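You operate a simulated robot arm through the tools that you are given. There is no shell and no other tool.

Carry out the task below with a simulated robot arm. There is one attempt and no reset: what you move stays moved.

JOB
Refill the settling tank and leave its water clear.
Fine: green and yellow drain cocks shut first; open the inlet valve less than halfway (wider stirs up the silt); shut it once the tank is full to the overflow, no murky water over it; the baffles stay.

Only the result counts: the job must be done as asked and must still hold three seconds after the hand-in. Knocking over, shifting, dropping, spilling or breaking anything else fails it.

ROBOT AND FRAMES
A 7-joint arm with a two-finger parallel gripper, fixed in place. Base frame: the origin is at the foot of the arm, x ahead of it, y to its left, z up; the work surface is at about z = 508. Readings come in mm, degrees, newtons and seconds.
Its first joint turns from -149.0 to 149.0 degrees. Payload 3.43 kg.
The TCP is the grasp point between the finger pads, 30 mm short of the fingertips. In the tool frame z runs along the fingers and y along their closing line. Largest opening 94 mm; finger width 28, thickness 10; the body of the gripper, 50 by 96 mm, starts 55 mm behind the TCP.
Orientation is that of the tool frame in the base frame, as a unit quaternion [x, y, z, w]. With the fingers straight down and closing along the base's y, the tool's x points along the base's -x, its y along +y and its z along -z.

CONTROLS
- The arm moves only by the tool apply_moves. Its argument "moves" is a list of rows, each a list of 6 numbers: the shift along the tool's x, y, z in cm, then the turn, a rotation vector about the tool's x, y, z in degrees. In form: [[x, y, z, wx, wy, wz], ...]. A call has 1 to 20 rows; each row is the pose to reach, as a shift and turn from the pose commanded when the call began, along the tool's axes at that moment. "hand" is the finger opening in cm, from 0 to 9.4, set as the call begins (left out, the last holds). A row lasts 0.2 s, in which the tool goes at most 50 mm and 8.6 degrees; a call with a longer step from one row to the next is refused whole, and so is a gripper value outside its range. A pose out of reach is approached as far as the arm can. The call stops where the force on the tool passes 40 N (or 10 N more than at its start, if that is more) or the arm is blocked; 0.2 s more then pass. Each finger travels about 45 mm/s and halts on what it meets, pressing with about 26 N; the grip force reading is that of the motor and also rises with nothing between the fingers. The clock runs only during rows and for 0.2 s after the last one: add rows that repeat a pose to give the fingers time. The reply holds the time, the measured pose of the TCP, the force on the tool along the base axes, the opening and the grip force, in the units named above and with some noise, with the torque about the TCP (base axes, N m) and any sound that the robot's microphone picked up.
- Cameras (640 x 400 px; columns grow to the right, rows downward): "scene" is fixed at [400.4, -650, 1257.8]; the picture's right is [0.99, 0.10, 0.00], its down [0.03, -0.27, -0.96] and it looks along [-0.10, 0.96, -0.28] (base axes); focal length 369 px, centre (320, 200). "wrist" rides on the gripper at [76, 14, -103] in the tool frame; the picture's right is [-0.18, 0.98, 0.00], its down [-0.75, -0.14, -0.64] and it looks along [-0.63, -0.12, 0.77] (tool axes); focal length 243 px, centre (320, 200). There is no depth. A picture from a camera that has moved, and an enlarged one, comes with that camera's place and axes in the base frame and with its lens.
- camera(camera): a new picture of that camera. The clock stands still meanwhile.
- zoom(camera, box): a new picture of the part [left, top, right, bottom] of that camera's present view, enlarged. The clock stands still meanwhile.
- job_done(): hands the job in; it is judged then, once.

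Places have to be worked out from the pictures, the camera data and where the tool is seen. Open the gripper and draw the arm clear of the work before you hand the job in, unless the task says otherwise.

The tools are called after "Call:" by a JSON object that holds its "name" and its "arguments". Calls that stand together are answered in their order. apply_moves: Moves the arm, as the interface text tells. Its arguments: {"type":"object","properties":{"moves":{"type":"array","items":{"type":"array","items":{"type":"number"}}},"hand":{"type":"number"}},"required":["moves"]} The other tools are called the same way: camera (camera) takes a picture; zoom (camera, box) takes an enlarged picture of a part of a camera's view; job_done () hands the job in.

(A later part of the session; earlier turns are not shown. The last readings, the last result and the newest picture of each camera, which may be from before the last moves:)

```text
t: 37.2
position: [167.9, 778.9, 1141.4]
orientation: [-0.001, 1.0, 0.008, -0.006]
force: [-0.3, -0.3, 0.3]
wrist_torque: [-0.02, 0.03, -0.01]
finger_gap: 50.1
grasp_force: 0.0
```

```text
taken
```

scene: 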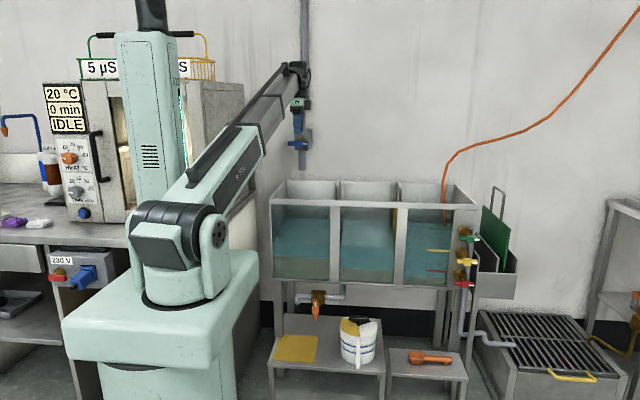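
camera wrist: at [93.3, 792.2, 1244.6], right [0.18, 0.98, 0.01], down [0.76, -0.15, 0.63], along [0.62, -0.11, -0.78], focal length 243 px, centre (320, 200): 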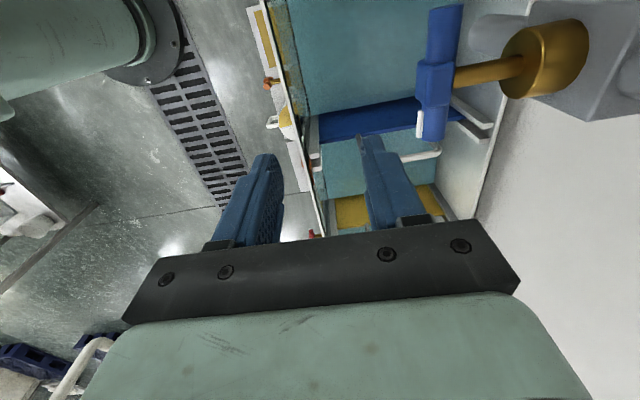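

The inlet valve handle and the blue baffle between chambers 1 and 2 are visible. Crossing this view with the scene puts the handle hub near (152, 865, 1058). I zoom in on the tank interior to find the overflow.

Call:
{"name": "zoom", "arguments": {"camera": "wrist", "box": [240, 0, 540, 240]}}

Call:
{"name": "zoom", "arguments": {"camera": "scene", "box": [260, 165, 480, 300]}}

Call:
{"name": "zoom", "arguments": {"camera": "scene", "box": [260, 170, 360, 240]}}

Call:
{"name": "zoom", "arguments": {"camera": "scene", "box": [380, 170, 490, 240]}}

```text
1.67 times, centred on (390, 120) of wrist
camera zoom: at [93.3, 792.2, 1244.6], right [0.18, 0.98, 0.01], down [0.76, -0.15, 0.63], along [0.62, -0.11, -0.78], focal length 404 px, centre (203, 333)
```

zoom: 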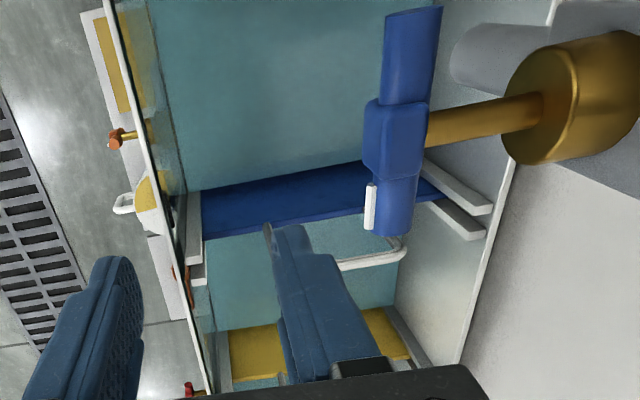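

```text
2.91 times, centred on (370, 232) of scene
camera zoom: at [400.4, -650.0, 1257.8], right [0.99, 0.1, 0.0], down [0.03, -0.27, -0.96], along [-0.1, 0.96, -0.28], focal length 1074 px, centre (174, 106)
```

zoom: 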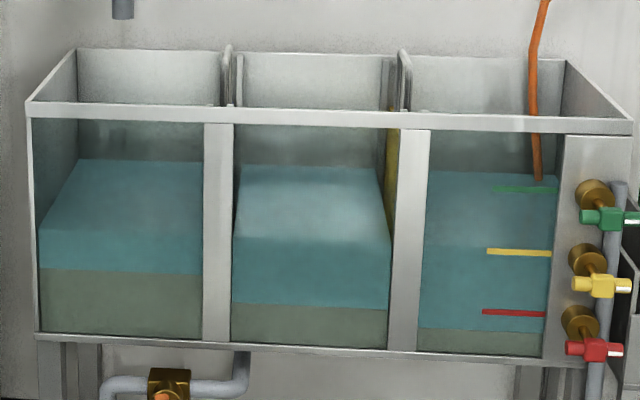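

```text
5.71 times, centred on (310, 205) of scene
camera zoom: at [400.4, -650.0, 1257.8], right [0.99, 0.1, 0.0], down [0.03, -0.27, -0.96], along [-0.1, 0.96, -0.28], focal length 2110 px, centre (377, 171)
```

zoom: 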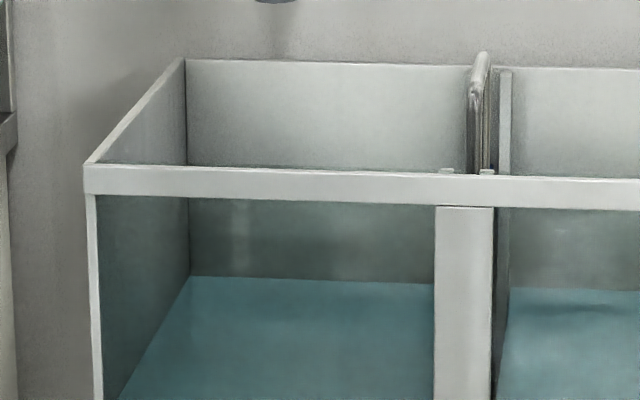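

```text
5.71 times, centred on (435, 205) of scene
camera zoom: at [400.4, -650.0, 1257.8], right [0.99, 0.1, 0.0], down [0.03, -0.27, -0.96], along [-0.1, 0.96, -0.28], focal length 2110 px, centre (-337, 171)
```

zoom: 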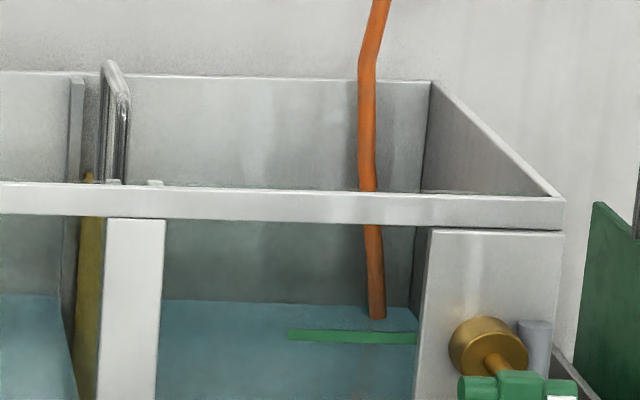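

I see no overflow in these views of chambers 1 and 2. I roll the tool about its own axis to look the other way, at the left wall and front edge of chamber 1.

Call:
{"name": "apply_moves", "arguments": {"moves": [[0, 0, 0, 0, 0, 8.4], [0, 0, 0, 0, 0, 16.8], [0, 0, 0, 0, 0, 25.2], [0, 0, 0, 0, 0, 33.6], [0, 0, 0, 0, 0, 42], [0, 0, 0, 0, 0, 50.4], [0, 0, 0, 0, 0, 58.8], [0, 0, 0, 0, 0, 67.2], [0, 0, 0, 0, 0, 75.6], [0, 0, 0, 0, 0, 84], [0, 0, 0, 0, 0, 92.4], [0, 0, 0, 0, 0, 100.8], [0, 0, 0, 0, 0, 109.2], [0, 0, 0, 0, 0, 117.6], [0, 0, 0, 0, 0, 126], [0, 0, 0, 0, 0, 134.4], [0, 0, 0, 0, 0, 142.8], [0, 0, 0, 0, 0, 151.2], [0, 0, 0, 0, 0, 159.6], [0, 0, 0, 0, 0, 168]]}}

Call:
{"name": "camera", "arguments": {"camera": "wrist"}}

```text
t: 41.4
position: [176.7, 779.5, 1139.6]
orientation: [0.717, 0.697, 0.0, -0.009]
force: [0.2, -0.3, -0.4]
wrist_torque: [-0.01, -0.01, 0.0]
finger_gap: 50.0
grasp_force: 0.1
out of reach, approached as far as the arm can: row 11, 12, 13, 14, 15, 16, 17, 18, 19, 20
```

```text
taken
camera wrist: at [195.8, 852.5, 1243.5], right [0.98, -0.21, -0.01], down [-0.15, -0.76, 0.63], along [-0.14, -0.62, -0.77], focal length 243 px, centre (320, 200)
```

wrist: 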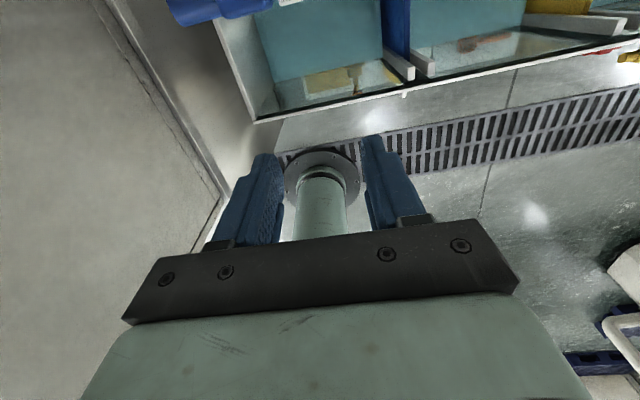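

The roll stopped near 90°, but this view shows the front glass and left wall of the tank. I zoom in on it.

Call:
{"name": "zoom", "arguments": {"camera": "wrist", "box": [200, 0, 440, 150]}}

Call:
{"name": "zoom", "arguments": {"camera": "wrist", "box": [380, 0, 640, 150]}}

```text
2.67 times, centred on (320, 75) of wrist
camera zoom: at [195.8, 852.5, 1243.5], right [0.98, -0.21, -0.01], down [-0.15, -0.76, 0.63], along [-0.14, -0.62, -0.77], focal length 647 px, centre (320, 533)
```

zoom: 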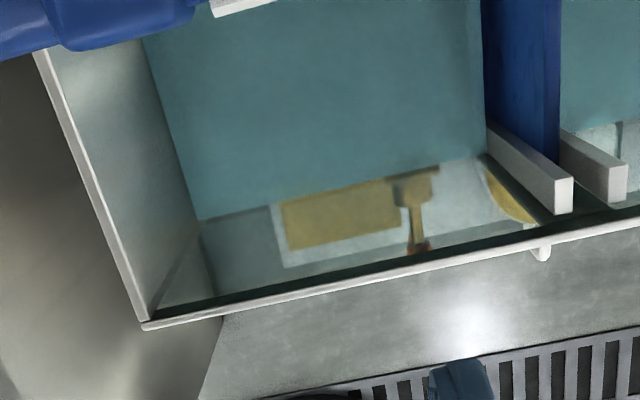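

```text
2.46 times, centred on (510, 75) of wrist
camera zoom: at [195.8, 852.5, 1243.5], right [0.98, -0.21, -0.01], down [-0.15, -0.76, 0.63], along [-0.14, -0.62, -0.77], focal length 597 px, centre (-148, 508)
```

zoom: 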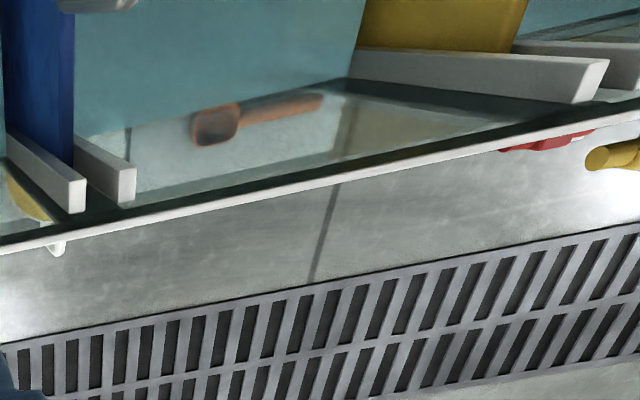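

No overflow shows in chamber 1 either. I check what the held command is with a zero move before rolling back.

Call:
{"name": "apply_moves", "arguments": {"moves": [[0, 0, 0, 0, 0, 0]]}}

```text
t: 41.8
position: [178.0, 778.4, 1139.6]
orientation: [0.718, 0.696, 0.002, -0.009]
force: [1.0, 0.0, 0.2]
wrist_torque: [-0.01, 0.01, 0.01]
finger_gap: 50.2
grasp_force: 0.1
```

The command follows the reached pose. I roll back to the normal orientation while moving over chamber 3 to look at its right and back walls.

Call:
{"name": "apply_moves", "arguments": {"moves": [[-0.55, 3.5, 0, 0, 0, -7.65], [-1.1, 7.0, 0, 0, 0, -15.3], [-1.6, 10.6, 0, 0, 0, -22.95], [-2.2, 14.1, 0, 0, 0, -30.6], [-2.7, 17.6, 0, 0, 0, -38.25], [-3.2, 21.2, 0, 0, 0, -45.9], [-3.8, 24.7, 0, 0, 0, -53.5], [-4.3, 28.2, 0, 0, 0, -61.2], [-4.9, 31.7, 0, 0, 0, -68.9], [-5.4, 35.3, 0, 0, 0, -76.5], [-6.0, 38.8, 0, 0, 0, -84.2], [-6.5, 42.4, 0, 0, 0, -91.8]]}}

Call:
{"name": "camera", "arguments": {"camera": "wrist"}}

Call:
{"name": "zoom", "arguments": {"camera": "wrist", "box": [230, 0, 530, 230]}}

```text
t: 44.4
position: [597.2, 700.1, 1134.2]
orientation: [-0.004, 1.0, 0.007, -0.006]
force: [-0.7, 0.0, -0.4]
wrist_torque: [-0.02, -0.04, 0.0]
finger_gap: 49.6
grasp_force: 0.0
```

```text
taken
camera wrist: at [525.3, 713.3, 1237.3], right [0.18, 0.98, 0.01], down [0.76, -0.15, 0.63], along [0.62, -0.1, -0.78], focal length 243 px, centre (320, 200)
```

wrist: 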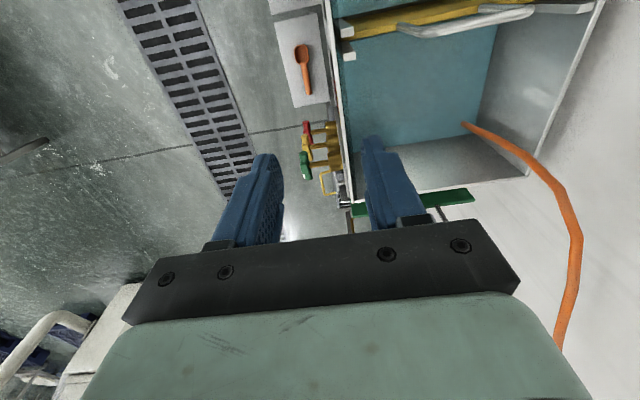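

```text
1.74 times, centred on (380, 115) of wrist
camera zoom: at [525.3, 713.3, 1237.3], right [0.18, 0.98, 0.01], down [0.76, -0.15, 0.63], along [0.62, -0.1, -0.78], focal length 422 px, centre (216, 348)
```

zoom: 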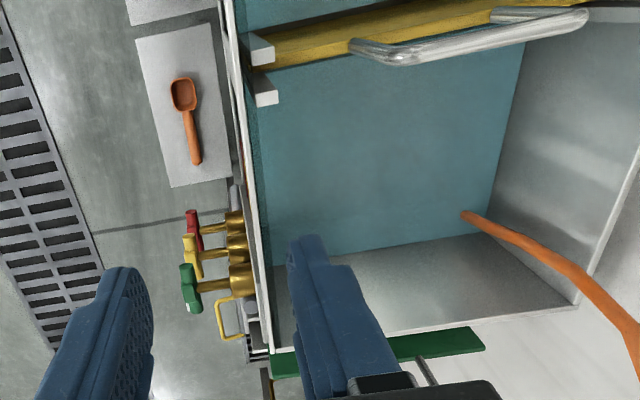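

Chamber 3's walls look plain. The grey drain pipe beside the cocks ends just above the green cock, so I zoom there in the scene view to see whether it is the overflow.

Call:
{"name": "zoom", "arguments": {"camera": "scene", "box": [450, 195, 490, 220]}}

Call:
{"name": "zoom", "arguments": {"camera": "scene", "box": [445, 215, 485, 245]}}

Call:
{"name": "zoom", "arguments": {"camera": "scene", "box": [425, 215, 465, 240]}}

Call:
{"name": "zoom", "arguments": {"camera": "scene", "box": [380, 175, 450, 235]}}

Call:
{"name": "zoom", "arguments": {"camera": "scene", "box": [325, 175, 405, 235]}}

```text
16.00 times, centred on (470, 208) of scene
camera zoom: at [400.4, -650.0, 1257.8], right [0.99, 0.1, 0.0], down [0.03, -0.27, -0.96], along [-0.1, 0.96, -0.28], focal length 5908 px, centre (-2080, 80)
```

zoom: 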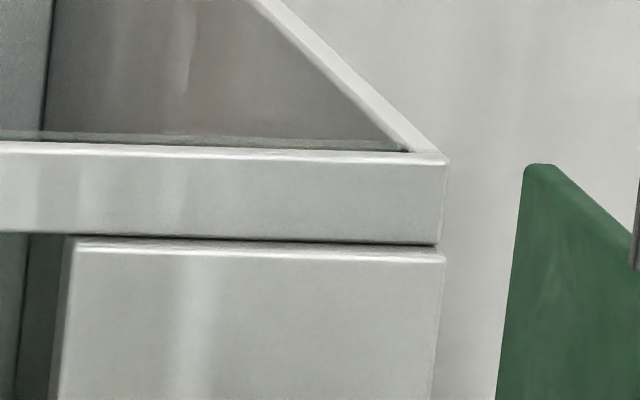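

```text
13.33 times, centred on (465, 230) of scene
camera zoom: at [400.4, -650.0, 1257.8], right [0.99, 0.1, 0.0], down [0.03, -0.27, -0.96], along [-0.1, 0.96, -0.28], focal length 4923 px, centre (-1613, -200)
```

zoom: 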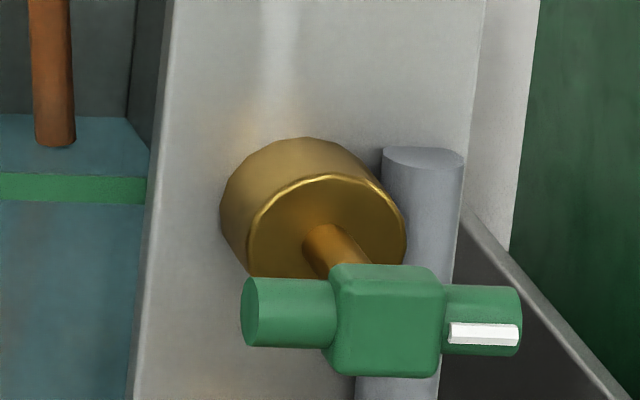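

```text
16.00 times, centred on (445, 228) of scene
camera zoom: at [400.4, -650.0, 1257.8], right [0.99, 0.1, 0.0], down [0.03, -0.27, -0.96], along [-0.1, 0.96, -0.28], focal length 5908 px, centre (-1680, -240)
```

zoom: 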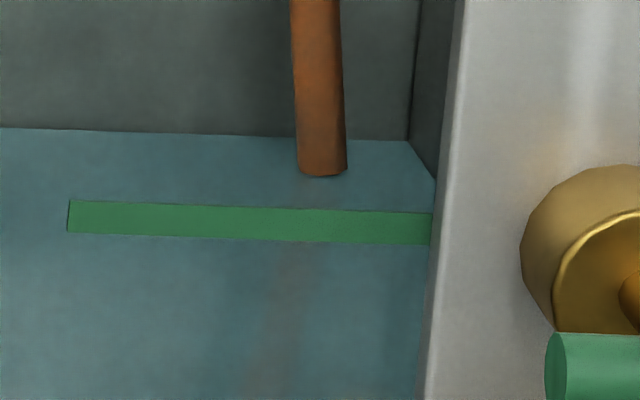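

```text
6.67 times, centred on (415, 205) of scene
camera zoom: at [400.4, -650.0, 1257.8], right [0.99, 0.1, 0.0], down [0.03, -0.27, -0.96], along [-0.1, 0.96, -0.28], focal length 2462 px, centre (-313, 167)
```

zoom: 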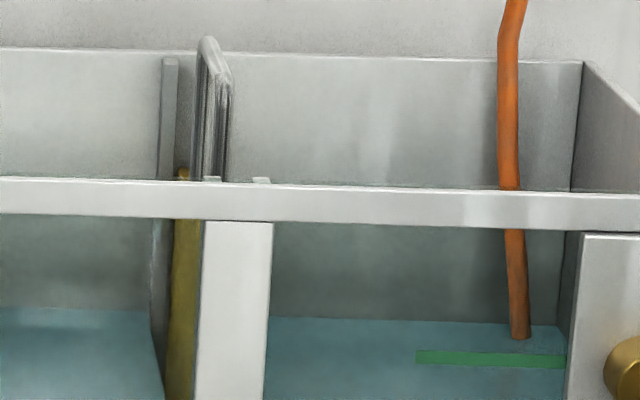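

```text
6.67 times, centred on (365, 205) of scene
camera zoom: at [400.4, -650.0, 1257.8], right [0.99, 0.1, 0.0], down [0.03, -0.27, -0.96], along [-0.1, 0.96, -0.28], focal length 2462 px, centre (20, 167)
```

zoom: 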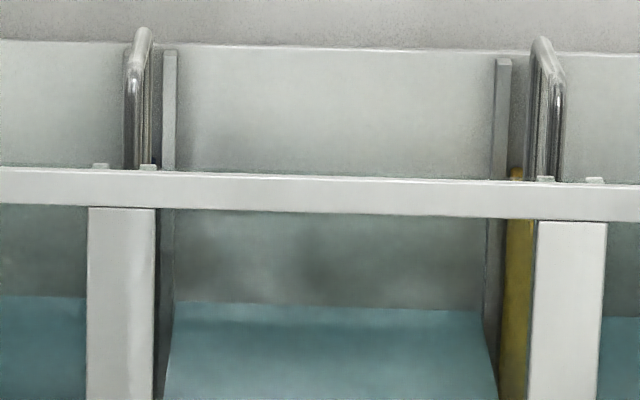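

The visible parts show no separate overflow port, so I will watch the level and listen while filling. Now I go to the inlet valve, turning the tool level to face +y and stopping about 90 mm in front of the blue handle at (152, 865, 1058).

Call:
{"name": "apply_moves", "arguments": {"hand": 5.0, "moves": [[3.7, 0, 0.6, -7.5, 0, 0], [7.4, 0, 1.2, -15, 0, 0], [11.1, 0, 1.9, -22.5, 0, 0], [14.8, 0, 2.5, -30, 0, 0], [18.5, 1.0, 3.2, -37.5, 0, 0], [22.2, 2.0, 3.8, -45, 0, 0], [25.9, 3.0, 4.4, -52.5, 0, 0], [29.6, 4.0, 5.1, -60, 0, 0], [33.3, 5.0, 5.7, -67.5, 0, 0], [37.0, 5.5, 6.4, -75, 0, 0], [40.7, 6.0, 7.0, -82.5, 0, 0], [44.5, 6.5, 7.6, -89.5, 0, 0]]}}

Call:
{"name": "camera", "arguments": {"camera": "wrist"}}

Call:
{"name": "camera", "arguments": {"camera": "scene"}}

```text
t: 47.0
position: [153.5, 765.4, 1064.5]
orientation: [0.004, 0.704, 0.71, -0.004]
force: [0.3, -0.2, -0.2]
wrist_torque: [0.01, 0.0, -0.02]
finger_gap: 49.9
grasp_force: 0.0
```

```text
taken
camera wrist: at [78.1, 663.2, 1078.0], right [0.19, -0.01, 0.98], down [0.75, -0.64, -0.15], along [0.63, 0.77, -0.12], focal length 243 px, centre (320, 200)
```

wrist: 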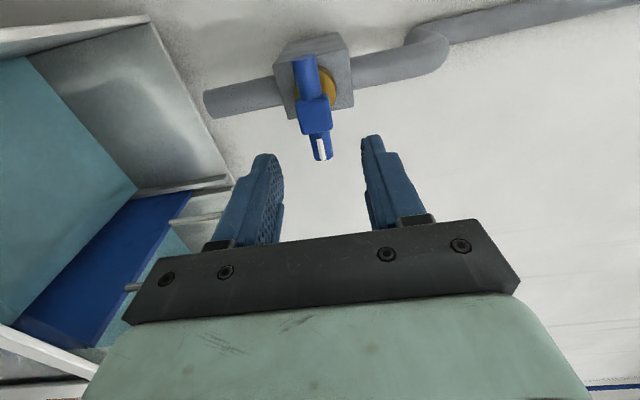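

```text
taken
```

scene: 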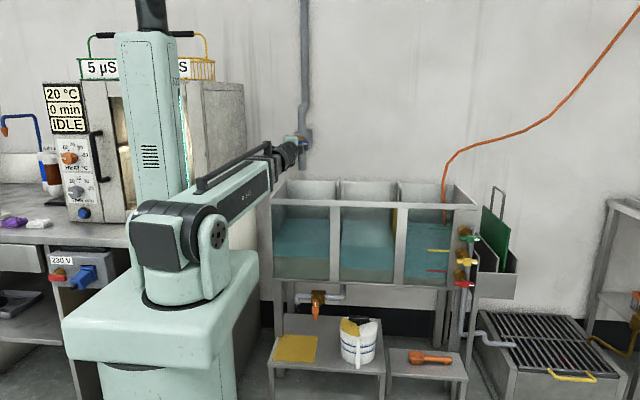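

Reached, and the scene camera keeps a clear view of the tank. I zoom in to align precisely with the hub.

Call:
{"name": "zoom", "arguments": {"camera": "wrist", "box": [220, 30, 420, 180]}}

```text
2.67 times, centred on (320, 105) of wrist
camera zoom: at [78.1, 663.2, 1078.0], right [0.19, -0.01, 0.98], down [0.75, -0.64, -0.15], along [0.63, 0.77, -0.12], focal length 647 px, centre (320, 453)
```

zoom: 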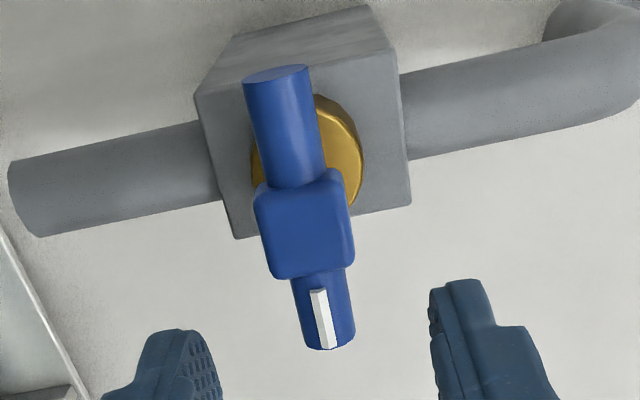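

The hub is about 4.7 mm below the tool axis, so I correct and advance 91 mm to straddle it.

Call:
{"name": "apply_moves", "arguments": {"moves": [[0.1, -0.45, 1.8, 0, 0, 0], [0.1, -0.45, 3.6, 0, 0, 0], [0.1, -0.45, 5.4, 0, 0, 0], [0.1, -0.45, 7.2, 0, 0, 0], [0.1, -0.45, 9.0, 0, 0, 0], [0.1, -0.45, 9.1, 0, 0, 0]]}}

Call:
{"name": "camera", "arguments": {"camera": "wrist"}}

```text
t: 48.4
position: [152.2, 857.7, 1060.9]
orientation: [0.003, 0.705, 0.709, -0.005]
force: [0.4, 0.4, 0.7]
wrist_torque: [0.0, 0.0, -0.01]
finger_gap: 49.9
grasp_force: 0.1
```

```text
taken
camera wrist: at [77.1, 754.6, 1074.9], right [0.2, -0.01, 0.98], down [0.75, -0.64, -0.15], along [0.63, 0.77, -0.12], focal length 243 px, centre (320, 200)
```

wrist: 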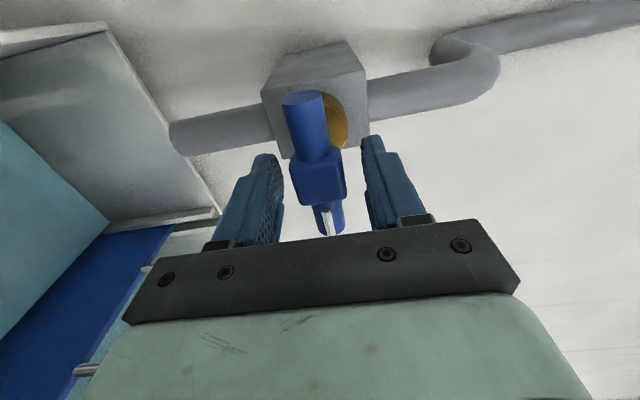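

The handle sits between the fingers. I grip it without turning and check the side load.

Call:
{"name": "apply_moves", "arguments": {"hand": 0, "moves": [[0, 0, 0, 0, 0, 0], [0, 0, 0, 0, 0, 0], [0, 0, 0, 0, 0, 0], [0, 0, 0, 0, 0, 0]]}}

Call:
{"name": "zoom", "arguments": {"camera": "scene", "box": [260, 120, 480, 300]}}

```text
t: 49.4
position: [152.0, 857.5, 1060.6]
orientation: [0.003, 0.705, 0.709, -0.005]
force: [-0.3, -1.0, -4.0]
wrist_torque: [-0.04, -0.58, -0.11]
finger_gap: 18.6
grasp_force: 45.3
```

```text
2.22 times, centred on (370, 210) of scene
camera zoom: at [400.4, -650.0, 1257.8], right [0.99, 0.1, 0.0], down [0.03, -0.27, -0.96], along [-0.1, 0.96, -0.28], focal length 820 px, centre (209, 178)
```

zoom: 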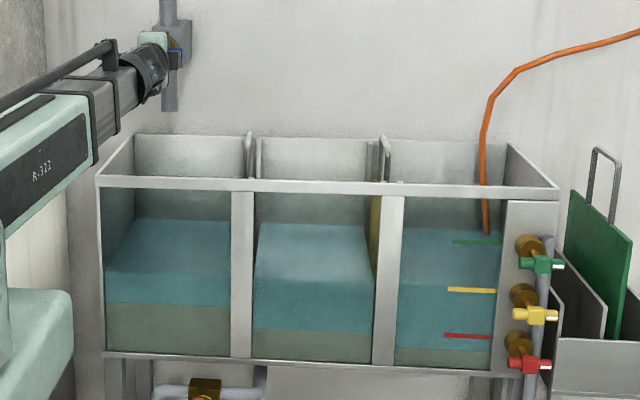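

A good grip: 18.6 mm, with a slight torque against the closed stop. I open the inlet by turning about 28° counter-clockwise (under a third of its 90°), in 4° steps, and listen.

Call:
{"name": "apply_moves", "arguments": {"moves": [[0, 0, 0, 0, 0, -4], [0, 0, 0, 0, 0, -8], [0, 0, 0, 0, 0, -12], [0, 0, 0, 0, 0, -16], [0, 0, 0, 0, 0, -20], [0, 0, 0, 0, 0, -24], [0, 0, 0, 0, 0, -28]]}}

Call:
{"name": "zoom", "arguments": {"camera": "scene", "box": [260, 120, 480, 300]}}

```text
t: 51.0
position: [151.8, 856.6, 1060.1]
orientation: [-0.167, 0.685, 0.69, 0.167]
force: [-2.6, 4.8, 12.9]
wrist_torque: [-0.36, -0.02, 1.06]
finger_gap: 18.9
grasp_force: 45.0
```

```text
2.22 times, centred on (370, 210) of scene
camera zoom: at [400.4, -650.0, 1257.8], right [0.99, 0.1, 0.0], down [0.03, -0.27, -0.96], along [-0.1, 0.96, -0.28], focal length 820 px, centre (209, 178)
```

zoom: 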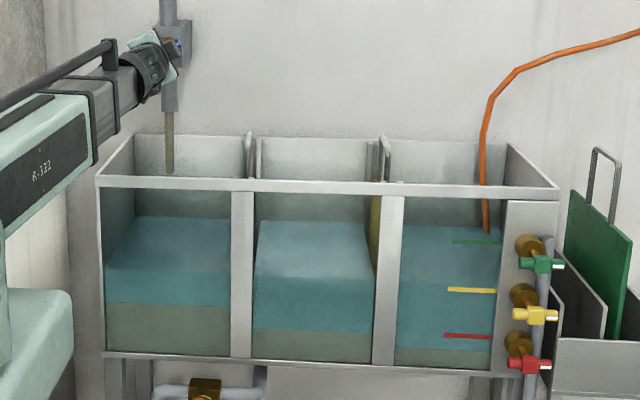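

Water is running from the inlet and the level has begun to rise, with the water still clear. I hold for 2 seconds and check the rate.

Call:
{"name": "apply_moves", "arguments": {"moves": [[0, 0, 0, 0, 0, 0], [0, 0, 0, 0, 0, 0], [0, 0, 0, 0, 0, 0], [0, 0, 0, 0, 0, 0], [0, 0, 0, 0, 0, 0], [0, 0, 0, 0, 0, 0], [0, 0, 0, 0, 0, 0], [0, 0, 0, 0, 0, 0], [0, 0, 0, 0, 0, 0], [0, 0, 0, 0, 0, 0]]}}

Call:
{"name": "zoom", "arguments": {"camera": "scene", "box": [260, 120, 480, 300]}}

Call:
{"name": "zoom", "arguments": {"camera": "scene", "box": [380, 170, 490, 240]}}

```text
t: 53.2
position: [150.1, 856.7, 1060.4]
orientation: [-0.168, 0.685, 0.689, 0.167]
force: [-9.1, 10.5, 20.8]
wrist_torque: [0.34, 0.06, -0.07]
finger_gap: 18.5
grasp_force: 44.8
```

```text
2.22 times, centred on (370, 210) of scene
camera zoom: at [400.4, -650.0, 1257.8], right [0.99, 0.1, 0.0], down [0.03, -0.27, -0.96], along [-0.1, 0.96, -0.28], focal length 820 px, centre (209, 178)
```

zoom: 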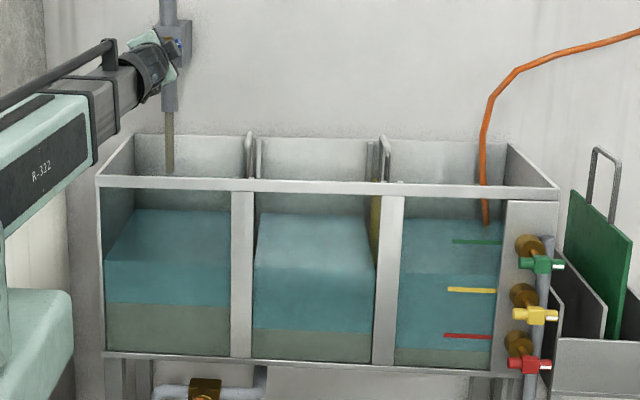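

```text
5.71 times, centred on (435, 205) of scene
camera zoom: at [400.4, -650.0, 1257.8], right [0.99, 0.1, 0.0], down [0.03, -0.27, -0.96], along [-0.1, 0.96, -0.28], focal length 2110 px, centre (-337, 171)
```

zoom: 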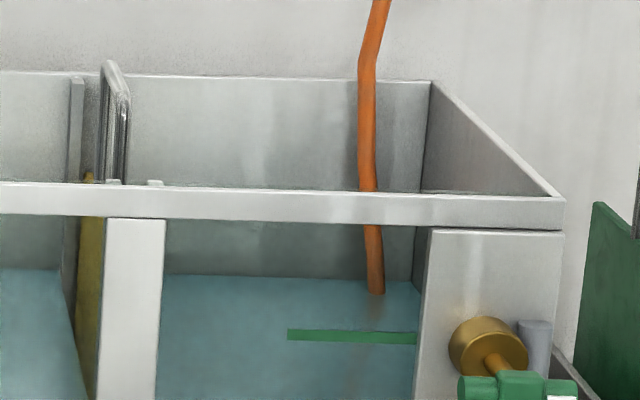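

The level rises about 9 mm/s and the water stays clear. I relieve the creeping side load by 3 mm along the closing line and wait 2 seconds more.

Call:
{"name": "apply_moves", "arguments": {"moves": [[0, 0.1, 0, 0, 0, 0], [0, 0.2, 0, 0, 0, 0], [0, 0.3, 0, 0, 0, 0], [0, 0.3, 0, 0, 0, 0], [0, 0.3, 0, 0, 0, 0], [0, 0.3, 0, 0, 0, 0], [0, 0.3, 0, 0, 0, 0], [0, 0.3, 0, 0, 0, 0], [0, 0.3, 0, 0, 0, 0], [0, 0.3, 0, 0, 0, 0]]}}

Call:
{"name": "zoom", "arguments": {"camera": "scene", "box": [260, 120, 480, 300]}}

Call:
{"name": "zoom", "arguments": {"camera": "scene", "box": [380, 170, 490, 240]}}

```text
t: 55.4
position: [151.8, 857.2, 1060.4]
orientation: [-0.168, 0.686, 0.688, 0.167]
force: [6.4, 4.7, -9.0]
wrist_torque: [-0.47, 0.02, 0.57]
finger_gap: 18.5
grasp_force: 44.9
stopped in row 10: the force on the tool passed its limit at 41 N (the readings are from after the stop); the commanded pose is now the measured one
```

```text
2.22 times, centred on (370, 210) of scene
camera zoom: at [400.4, -650.0, 1257.8], right [0.99, 0.1, 0.0], down [0.03, -0.27, -0.96], along [-0.1, 0.96, -0.28], focal length 820 px, centre (209, 178)
```

zoom: 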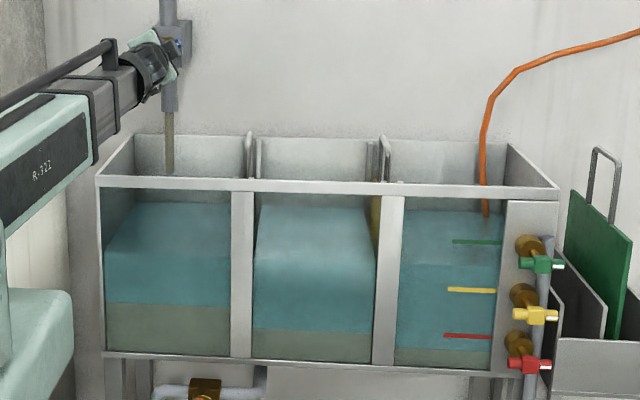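

```text
5.71 times, centred on (435, 205) of scene
camera zoom: at [400.4, -650.0, 1257.8], right [0.99, 0.1, 0.0], down [0.03, -0.27, -0.96], along [-0.1, 0.96, -0.28], focal length 2110 px, centre (-337, 171)
```

zoom: 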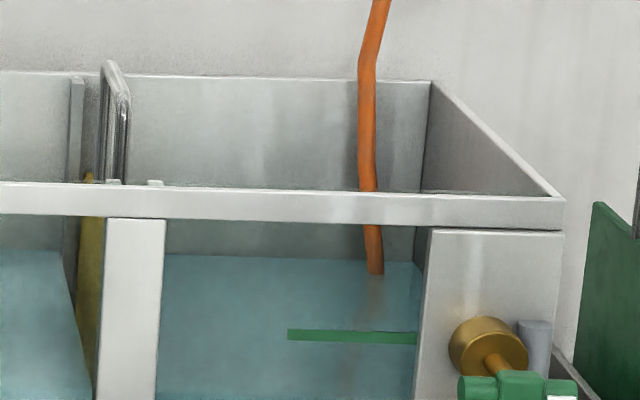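

The level is now about z = 709 and the water is clear. The rigid grip builds up load, so I open the fingers around the handle (it holds its own position) and keep waiting.

Call:
{"name": "apply_moves", "arguments": {"hand": 5.0, "moves": [[0, 0, 0, 0, 0, 0], [0, 0, 0, 0, 0, 0], [0, 0, 0, 0, 0, 0], [0, 0, 0, 0, 0, 0], [0, 0, 0, 0, 0, 0], [0, 0, 0, 0, 0, 0], [0, 0, 0, 0, 0, 0], [0, 0, 0, 0, 0, 0]]}}

Call:
{"name": "zoom", "arguments": {"camera": "scene", "box": [260, 120, 480, 300]}}

Call:
{"name": "camera", "arguments": {"camera": "wrist"}}

```text
t: 57.2
position: [151.2, 855.8, 1060.9]
orientation: [-0.168, 0.685, 0.689, 0.167]
force: [-0.2, -0.2, 0.3]
wrist_torque: [0.0, 0.0, -0.03]
finger_gap: 49.9
grasp_force: 0.1
```

```text
2.22 times, centred on (370, 210) of scene
camera zoom: at [400.4, -650.0, 1257.8], right [0.99, 0.1, 0.0], down [0.03, -0.27, -0.96], along [-0.1, 0.96, -0.28], focal length 820 px, centre (209, 178)
```

zoom: 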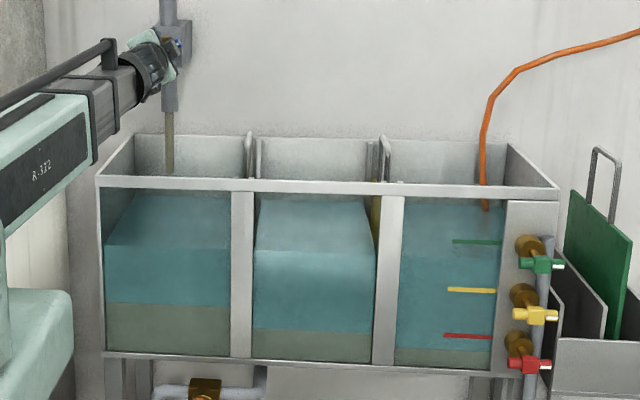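

```text
taken
camera wrist: at [78.0, 753.8, 1039.1], right [-0.29, -0.01, 0.96], down [0.74, -0.64, 0.22], along [0.61, 0.77, 0.19], focal length 243 px, centre (320, 200)
```

wrist: 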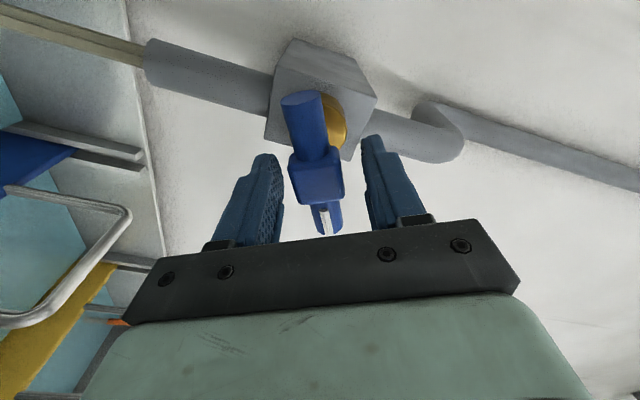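

The handle stays at its setting with the fingers clear. The level is about z = 731 and approaching the green mark; I wait in short steps and watch the glass, the drain outlet and the sounds.

Call:
{"name": "apply_moves", "arguments": {"moves": [[0, 0, 0, 0, 0, 0], [0, 0, 0, 0, 0, 0], [0, 0, 0, 0, 0, 0], [0, 0, 0, 0, 0, 0], [0, 0, 0, 0, 0, 0], [0, 0, 0, 0, 0, 0], [0, 0, 0, 0, 0, 0], [0, 0, 0, 0, 0, 0]]}}

Call:
{"name": "zoom", "arguments": {"camera": "scene", "box": [260, 120, 480, 300]}}

Call:
{"name": "zoom", "arguments": {"camera": "scene", "box": [400, 190, 540, 350]}}

```text
t: 59.0
position: [150.0, 856.2, 1062.0]
orientation: [-0.168, 0.685, 0.689, 0.167]
force: [0.4, -0.2, 1.1]
wrist_torque: [0.0, 0.0, 0.0]
finger_gap: 50.1
grasp_force: 0.1
```

```text
2.22 times, centred on (370, 210) of scene
camera zoom: at [400.4, -650.0, 1257.8], right [0.99, 0.1, 0.0], down [0.03, -0.27, -0.96], along [-0.1, 0.96, -0.28], focal length 820 px, centre (209, 178)
```

zoom: 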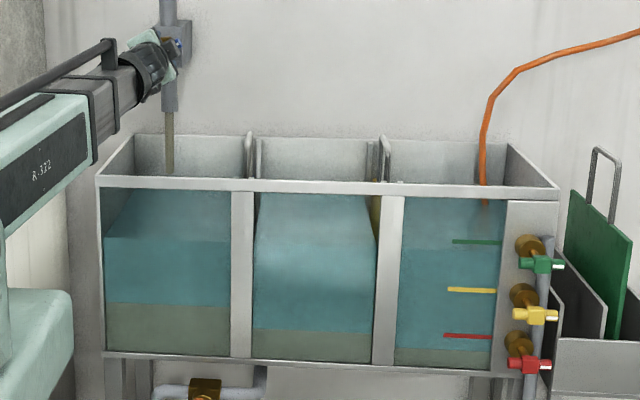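

```text
2.50 times, centred on (470, 270) of scene
camera zoom: at [400.4, -650.0, 1257.8], right [0.99, 0.1, 0.0], down [0.03, -0.27, -0.96], along [-0.1, 0.96, -0.28], focal length 923 px, centre (-55, 25)
```

zoom: 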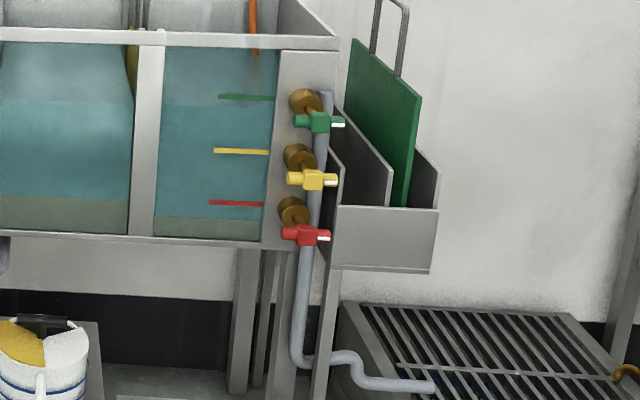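

The level is about z = 740, just under the green mark, with clear water and a dry drain outlet. I continue in short waits.

Call:
{"name": "apply_moves", "arguments": {"moves": [[0, 0, 0, 0, 0, 0], [0, 0, 0, 0, 0, 0], [0, 0, 0, 0, 0, 0], [0, 0, 0, 0, 0, 0], [0, 0, 0, 0, 0, 0], [0, 0, 0, 0, 0, 0], [0, 0, 0, 0, 0, 0], [0, 0, 0, 0, 0, 0]]}}

Call:
{"name": "zoom", "arguments": {"camera": "scene", "box": [260, 120, 480, 300]}}

Call:
{"name": "zoom", "arguments": {"camera": "scene", "box": [400, 190, 540, 350]}}

```text
t: 60.8
position: [151.1, 856.5, 1062.5]
orientation: [-0.168, 0.685, 0.689, 0.167]
force: [0.4, -0.5, 0.5]
wrist_torque: [-0.01, 0.01, 0.0]
finger_gap: 50.0
grasp_force: 0.0
```

```text
2.22 times, centred on (370, 210) of scene
camera zoom: at [400.4, -650.0, 1257.8], right [0.99, 0.1, 0.0], down [0.03, -0.27, -0.96], along [-0.1, 0.96, -0.28], focal length 820 px, centre (209, 178)
```

zoom: 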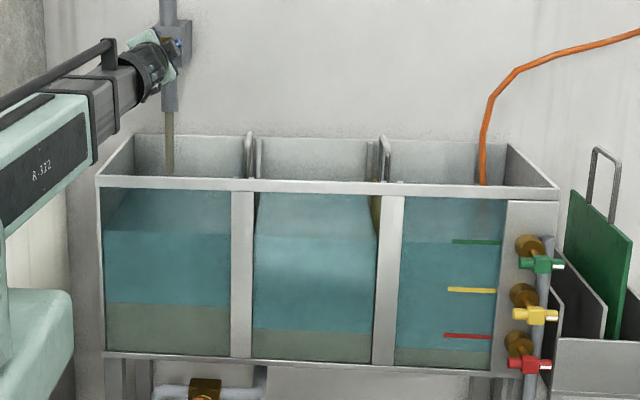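

```text
2.50 times, centred on (470, 270) of scene
camera zoom: at [400.4, -650.0, 1257.8], right [0.99, 0.1, 0.0], down [0.03, -0.27, -0.96], along [-0.1, 0.96, -0.28], focal length 923 px, centre (-55, 25)
```

zoom: 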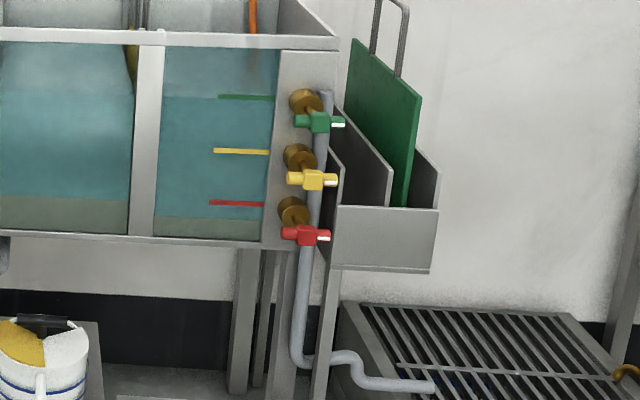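

The level has reached the green mark (about z = 757), still clear, with nothing at the drain outlet. I go on.

Call:
{"name": "apply_moves", "arguments": {"moves": [[0, 0, 0, 0, 0, 0], [0, 0, 0, 0, 0, 0], [0, 0, 0, 0, 0, 0], [0, 0, 0, 0, 0, 0], [0, 0, 0, 0, 0, 0], [0, 0, 0, 0, 0, 0]]}}

Call:
{"name": "zoom", "arguments": {"camera": "scene", "box": [260, 120, 480, 300]}}

Call:
{"name": "zoom", "arguments": {"camera": "scene", "box": [400, 190, 540, 350]}}

```text
t: 62.2
position: [151.2, 856.9, 1061.9]
orientation: [-0.167, 0.685, 0.689, 0.167]
force: [-0.2, -0.3, -0.4]
wrist_torque: [-0.01, 0.03, -0.01]
finger_gap: 50.1
grasp_force: 0.0
```

```text
2.22 times, centred on (370, 210) of scene
camera zoom: at [400.4, -650.0, 1257.8], right [0.99, 0.1, 0.0], down [0.03, -0.27, -0.96], along [-0.1, 0.96, -0.28], focal length 820 px, centre (209, 178)
```

zoom: 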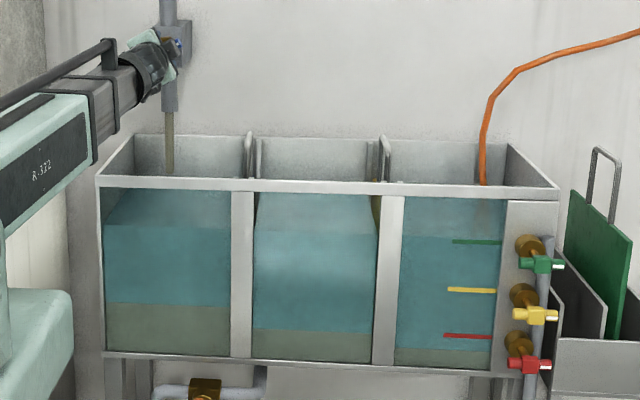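

```text
2.50 times, centred on (470, 270) of scene
camera zoom: at [400.4, -650.0, 1257.8], right [0.99, 0.1, 0.0], down [0.03, -0.27, -0.96], along [-0.1, 0.96, -0.28], focal length 923 px, centre (-55, 25)
```

zoom: 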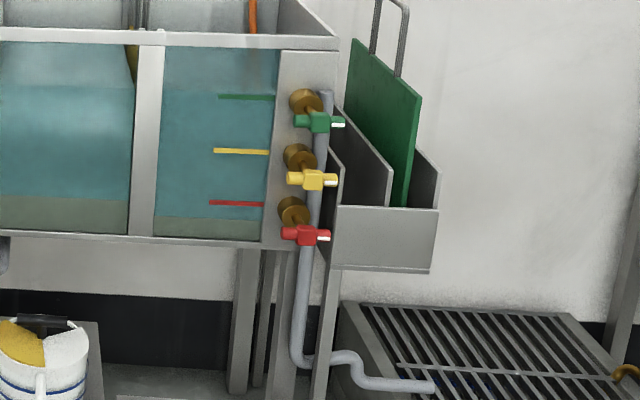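

About z = 768 now, still clear and with no outflow. I continue in small increments.

Call:
{"name": "apply_moves", "arguments": {"moves": [[0, 0, 0, 0, 0, 0], [0, 0, 0, 0, 0, 0], [0, 0, 0, 0, 0, 0], [0, 0, 0, 0, 0, 0], [0, 0, 0, 0, 0, 0], [0, 0, 0, 0, 0, 0]]}}

Call:
{"name": "zoom", "arguments": {"camera": "scene", "box": [260, 120, 480, 300]}}

Call:
{"name": "zoom", "arguments": {"camera": "scene", "box": [400, 190, 540, 350]}}

```text
t: 63.6
position: [151.3, 856.4, 1062.1]
orientation: [-0.168, 0.685, 0.689, 0.167]
force: [0.3, -0.2, 0.2]
wrist_torque: [0.0, -0.03, -0.04]
finger_gap: 49.9
grasp_force: 0.0
```

```text
2.22 times, centred on (370, 210) of scene
camera zoom: at [400.4, -650.0, 1257.8], right [0.99, 0.1, 0.0], down [0.03, -0.27, -0.96], along [-0.1, 0.96, -0.28], focal length 820 px, centre (209, 178)
```

zoom: 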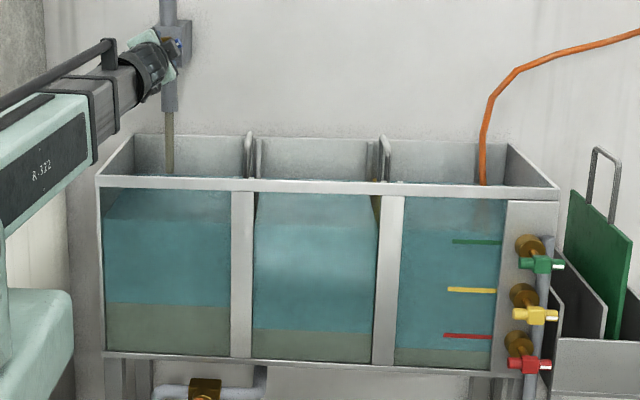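

```text
2.50 times, centred on (470, 270) of scene
camera zoom: at [400.4, -650.0, 1257.8], right [0.99, 0.1, 0.0], down [0.03, -0.27, -0.96], along [-0.1, 0.96, -0.28], focal length 923 px, centre (-55, 25)
```

zoom: 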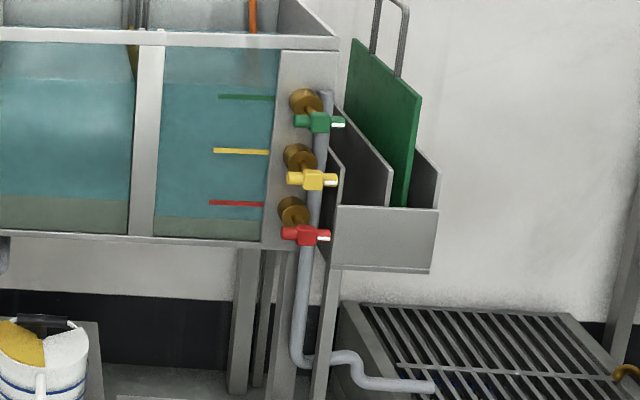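

The level is about z = 779, and the back waterline is appearing above the front rim. I zoom in on the upper walls to spot where an overflow might be before continuing.

Call:
{"name": "zoom", "arguments": {"camera": "scene", "box": [260, 165, 380, 225]}}

Call:
{"name": "zoom", "arguments": {"camera": "scene", "box": [370, 165, 490, 225]}}

Call:
{"name": "camera", "arguments": {"camera": "wrist"}}

```text
5.33 times, centred on (320, 195) of scene
camera zoom: at [400.4, -650.0, 1257.8], right [0.99, 0.1, 0.0], down [0.03, -0.27, -0.96], along [-0.1, 0.96, -0.28], focal length 1969 px, centre (320, 227)
```

zoom: 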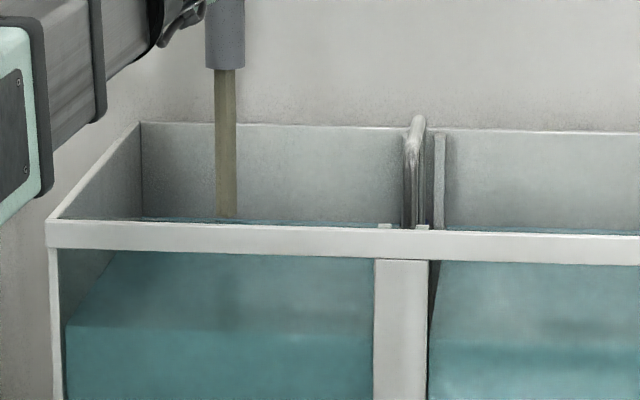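

```text
5.33 times, centred on (430, 195) of scene
camera zoom: at [400.4, -650.0, 1257.8], right [0.99, 0.1, 0.0], down [0.03, -0.27, -0.96], along [-0.1, 0.96, -0.28], focal length 1969 px, centre (-267, 227)
```

zoom: 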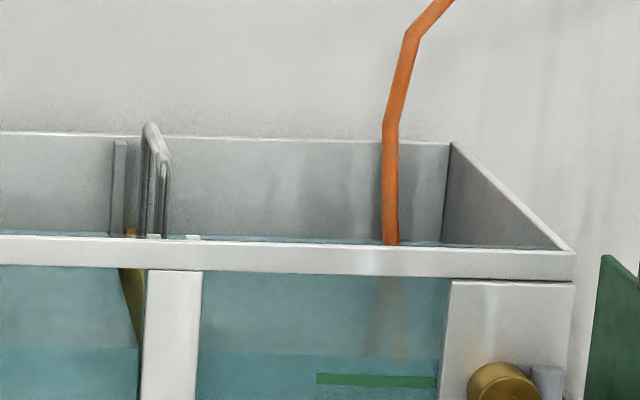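

```text
taken
camera wrist: at [78.0, 753.8, 1039.1], right [-0.29, -0.01, 0.96], down [0.74, -0.64, 0.22], along [0.61, 0.77, 0.19], focal length 243 px, centre (320, 200)
```

wrist: 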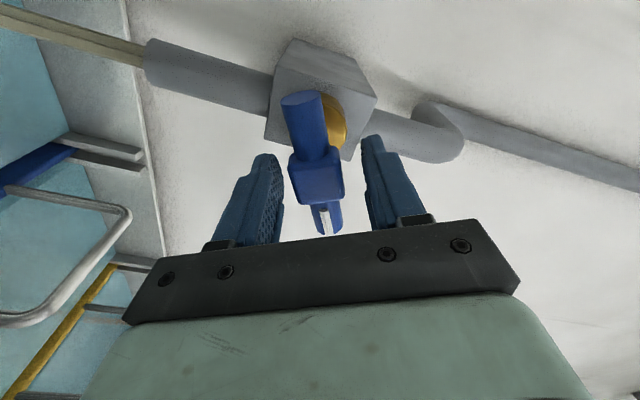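

The upper walls are still plain and the water clear. I continue in roughly 1-second steps, listening for overflow.

Call:
{"name": "apply_moves", "arguments": {"moves": [[0, 0, 0, 0, 0, 0], [0, 0, 0, 0, 0, 0], [0, 0, 0, 0, 0, 0], [0, 0, 0, 0, 0, 0], [0, 0, 0, 0, 0, 0]]}}

Call:
{"name": "zoom", "arguments": {"camera": "scene", "box": [370, 165, 490, 225]}}

Call:
{"name": "zoom", "arguments": {"camera": "scene", "box": [400, 190, 540, 350]}}

```text
t: 64.8
position: [151.1, 856.5, 1060.6]
orientation: [-0.168, 0.685, 0.689, 0.167]
force: [0.6, -0.4, -0.3]
wrist_torque: [-0.01, 0.0, 0.0]
finger_gap: 50.0
grasp_force: 0.1
```

```text
5.33 times, centred on (430, 195) of scene
camera zoom: at [400.4, -650.0, 1257.8], right [0.99, 0.1, 0.0], down [0.03, -0.27, -0.96], along [-0.1, 0.96, -0.28], focal length 1969 px, centre (-267, 227)
```

zoom: 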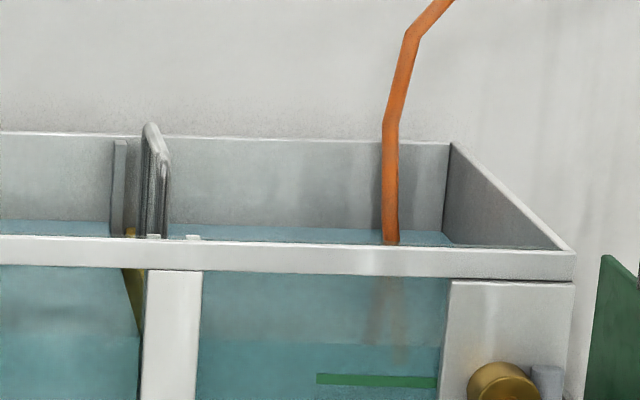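

```text
2.50 times, centred on (470, 270) of scene
camera zoom: at [400.4, -650.0, 1257.8], right [0.99, 0.1, 0.0], down [0.03, -0.27, -0.96], along [-0.1, 0.96, -0.28], focal length 923 px, centre (-55, 25)
```

zoom: 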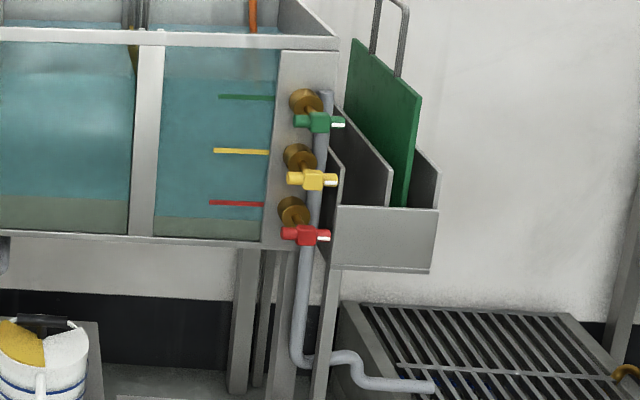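

The level is about z = 785 by the front and back waterlines. I keep going in short steps.

Call:
{"name": "apply_moves", "arguments": {"moves": [[0, 0, 0, 0, 0, 0], [0, 0, 0, 0, 0, 0], [0, 0, 0, 0, 0, 0], [0, 0, 0, 0, 0, 0], [0, 0, 0, 0, 0, 0]]}}

Call:
{"name": "zoom", "arguments": {"camera": "scene", "box": [370, 165, 490, 225]}}

Call:
{"name": "zoom", "arguments": {"camera": "scene", "box": [260, 120, 540, 350]}}

```text
t: 66.0
position: [151.1, 855.6, 1062.1]
orientation: [-0.168, 0.685, 0.689, 0.167]
force: [-0.5, 1.1, -0.6]
wrist_torque: [-0.01, 0.0, 0.02]
finger_gap: 50.1
grasp_force: 0.1
```

```text
5.33 times, centred on (430, 195) of scene
camera zoom: at [400.4, -650.0, 1257.8], right [0.99, 0.1, 0.0], down [0.03, -0.27, -0.96], along [-0.1, 0.96, -0.28], focal length 1969 px, centre (-267, 227)
```

zoom: 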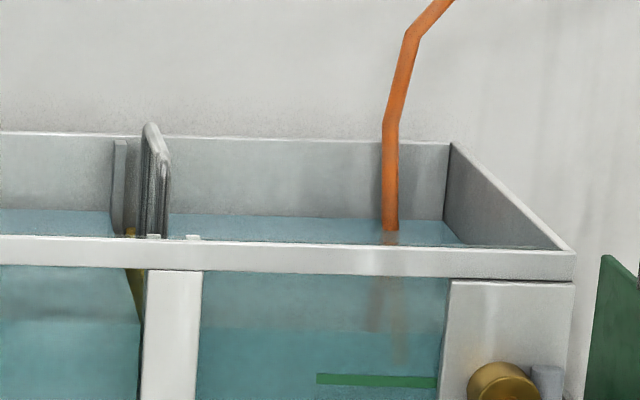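

```text
1.74 times, centred on (400, 235) of scene
camera zoom: at [400.4, -650.0, 1257.8], right [0.99, 0.1, 0.0], down [0.03, -0.27, -0.96], along [-0.1, 0.96, -0.28], focal length 642 px, centre (181, 139)
```

zoom: 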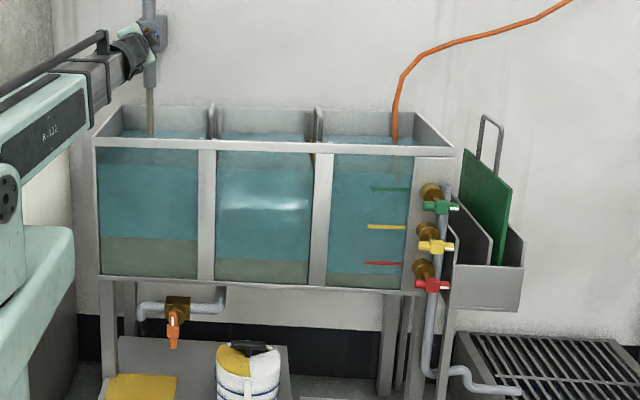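

About z = 795, still clear, no overflow sound. Another second.

Call:
{"name": "apply_moves", "arguments": {"moves": [[0, 0, 0, 0, 0, 0], [0, 0, 0, 0, 0, 0], [0, 0, 0, 0, 0, 0], [0, 0, 0, 0, 0, 0], [0, 0, 0, 0, 0, 0]]}}

Call:
{"name": "zoom", "arguments": {"camera": "scene", "box": [370, 165, 490, 225]}}

Call:
{"name": "zoom", "arguments": {"camera": "scene", "box": [260, 120, 540, 350]}}

```text
t: 67.2
position: [149.9, 856.0, 1061.4]
orientation: [-0.167, 0.685, 0.689, 0.167]
force: [-1.0, -0.5, 0.5]
wrist_torque: [-0.02, -0.02, -0.03]
finger_gap: 50.3
grasp_force: 0.0
```

```text
5.33 times, centred on (430, 195) of scene
camera zoom: at [400.4, -650.0, 1257.8], right [0.99, 0.1, 0.0], down [0.03, -0.27, -0.96], along [-0.1, 0.96, -0.28], focal length 1969 px, centre (-267, 227)
```

zoom: 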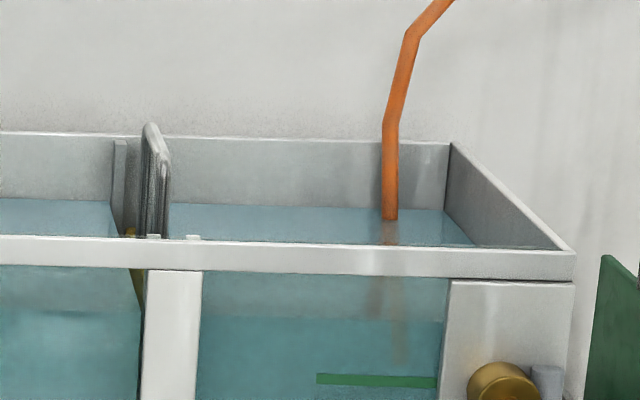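

```text
1.74 times, centred on (400, 235) of scene
camera zoom: at [400.4, -650.0, 1257.8], right [0.99, 0.1, 0.0], down [0.03, -0.27, -0.96], along [-0.1, 0.96, -0.28], focal length 642 px, centre (181, 139)
```

zoom: 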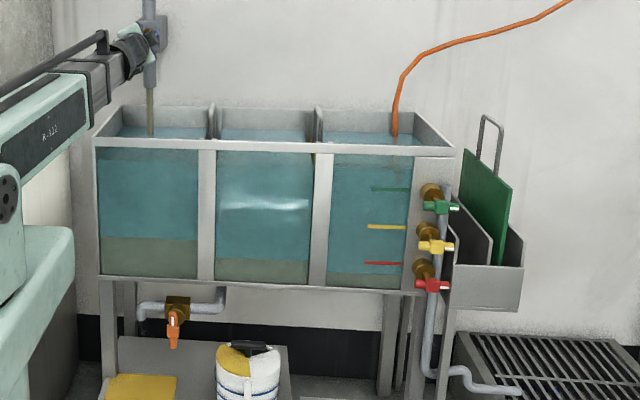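

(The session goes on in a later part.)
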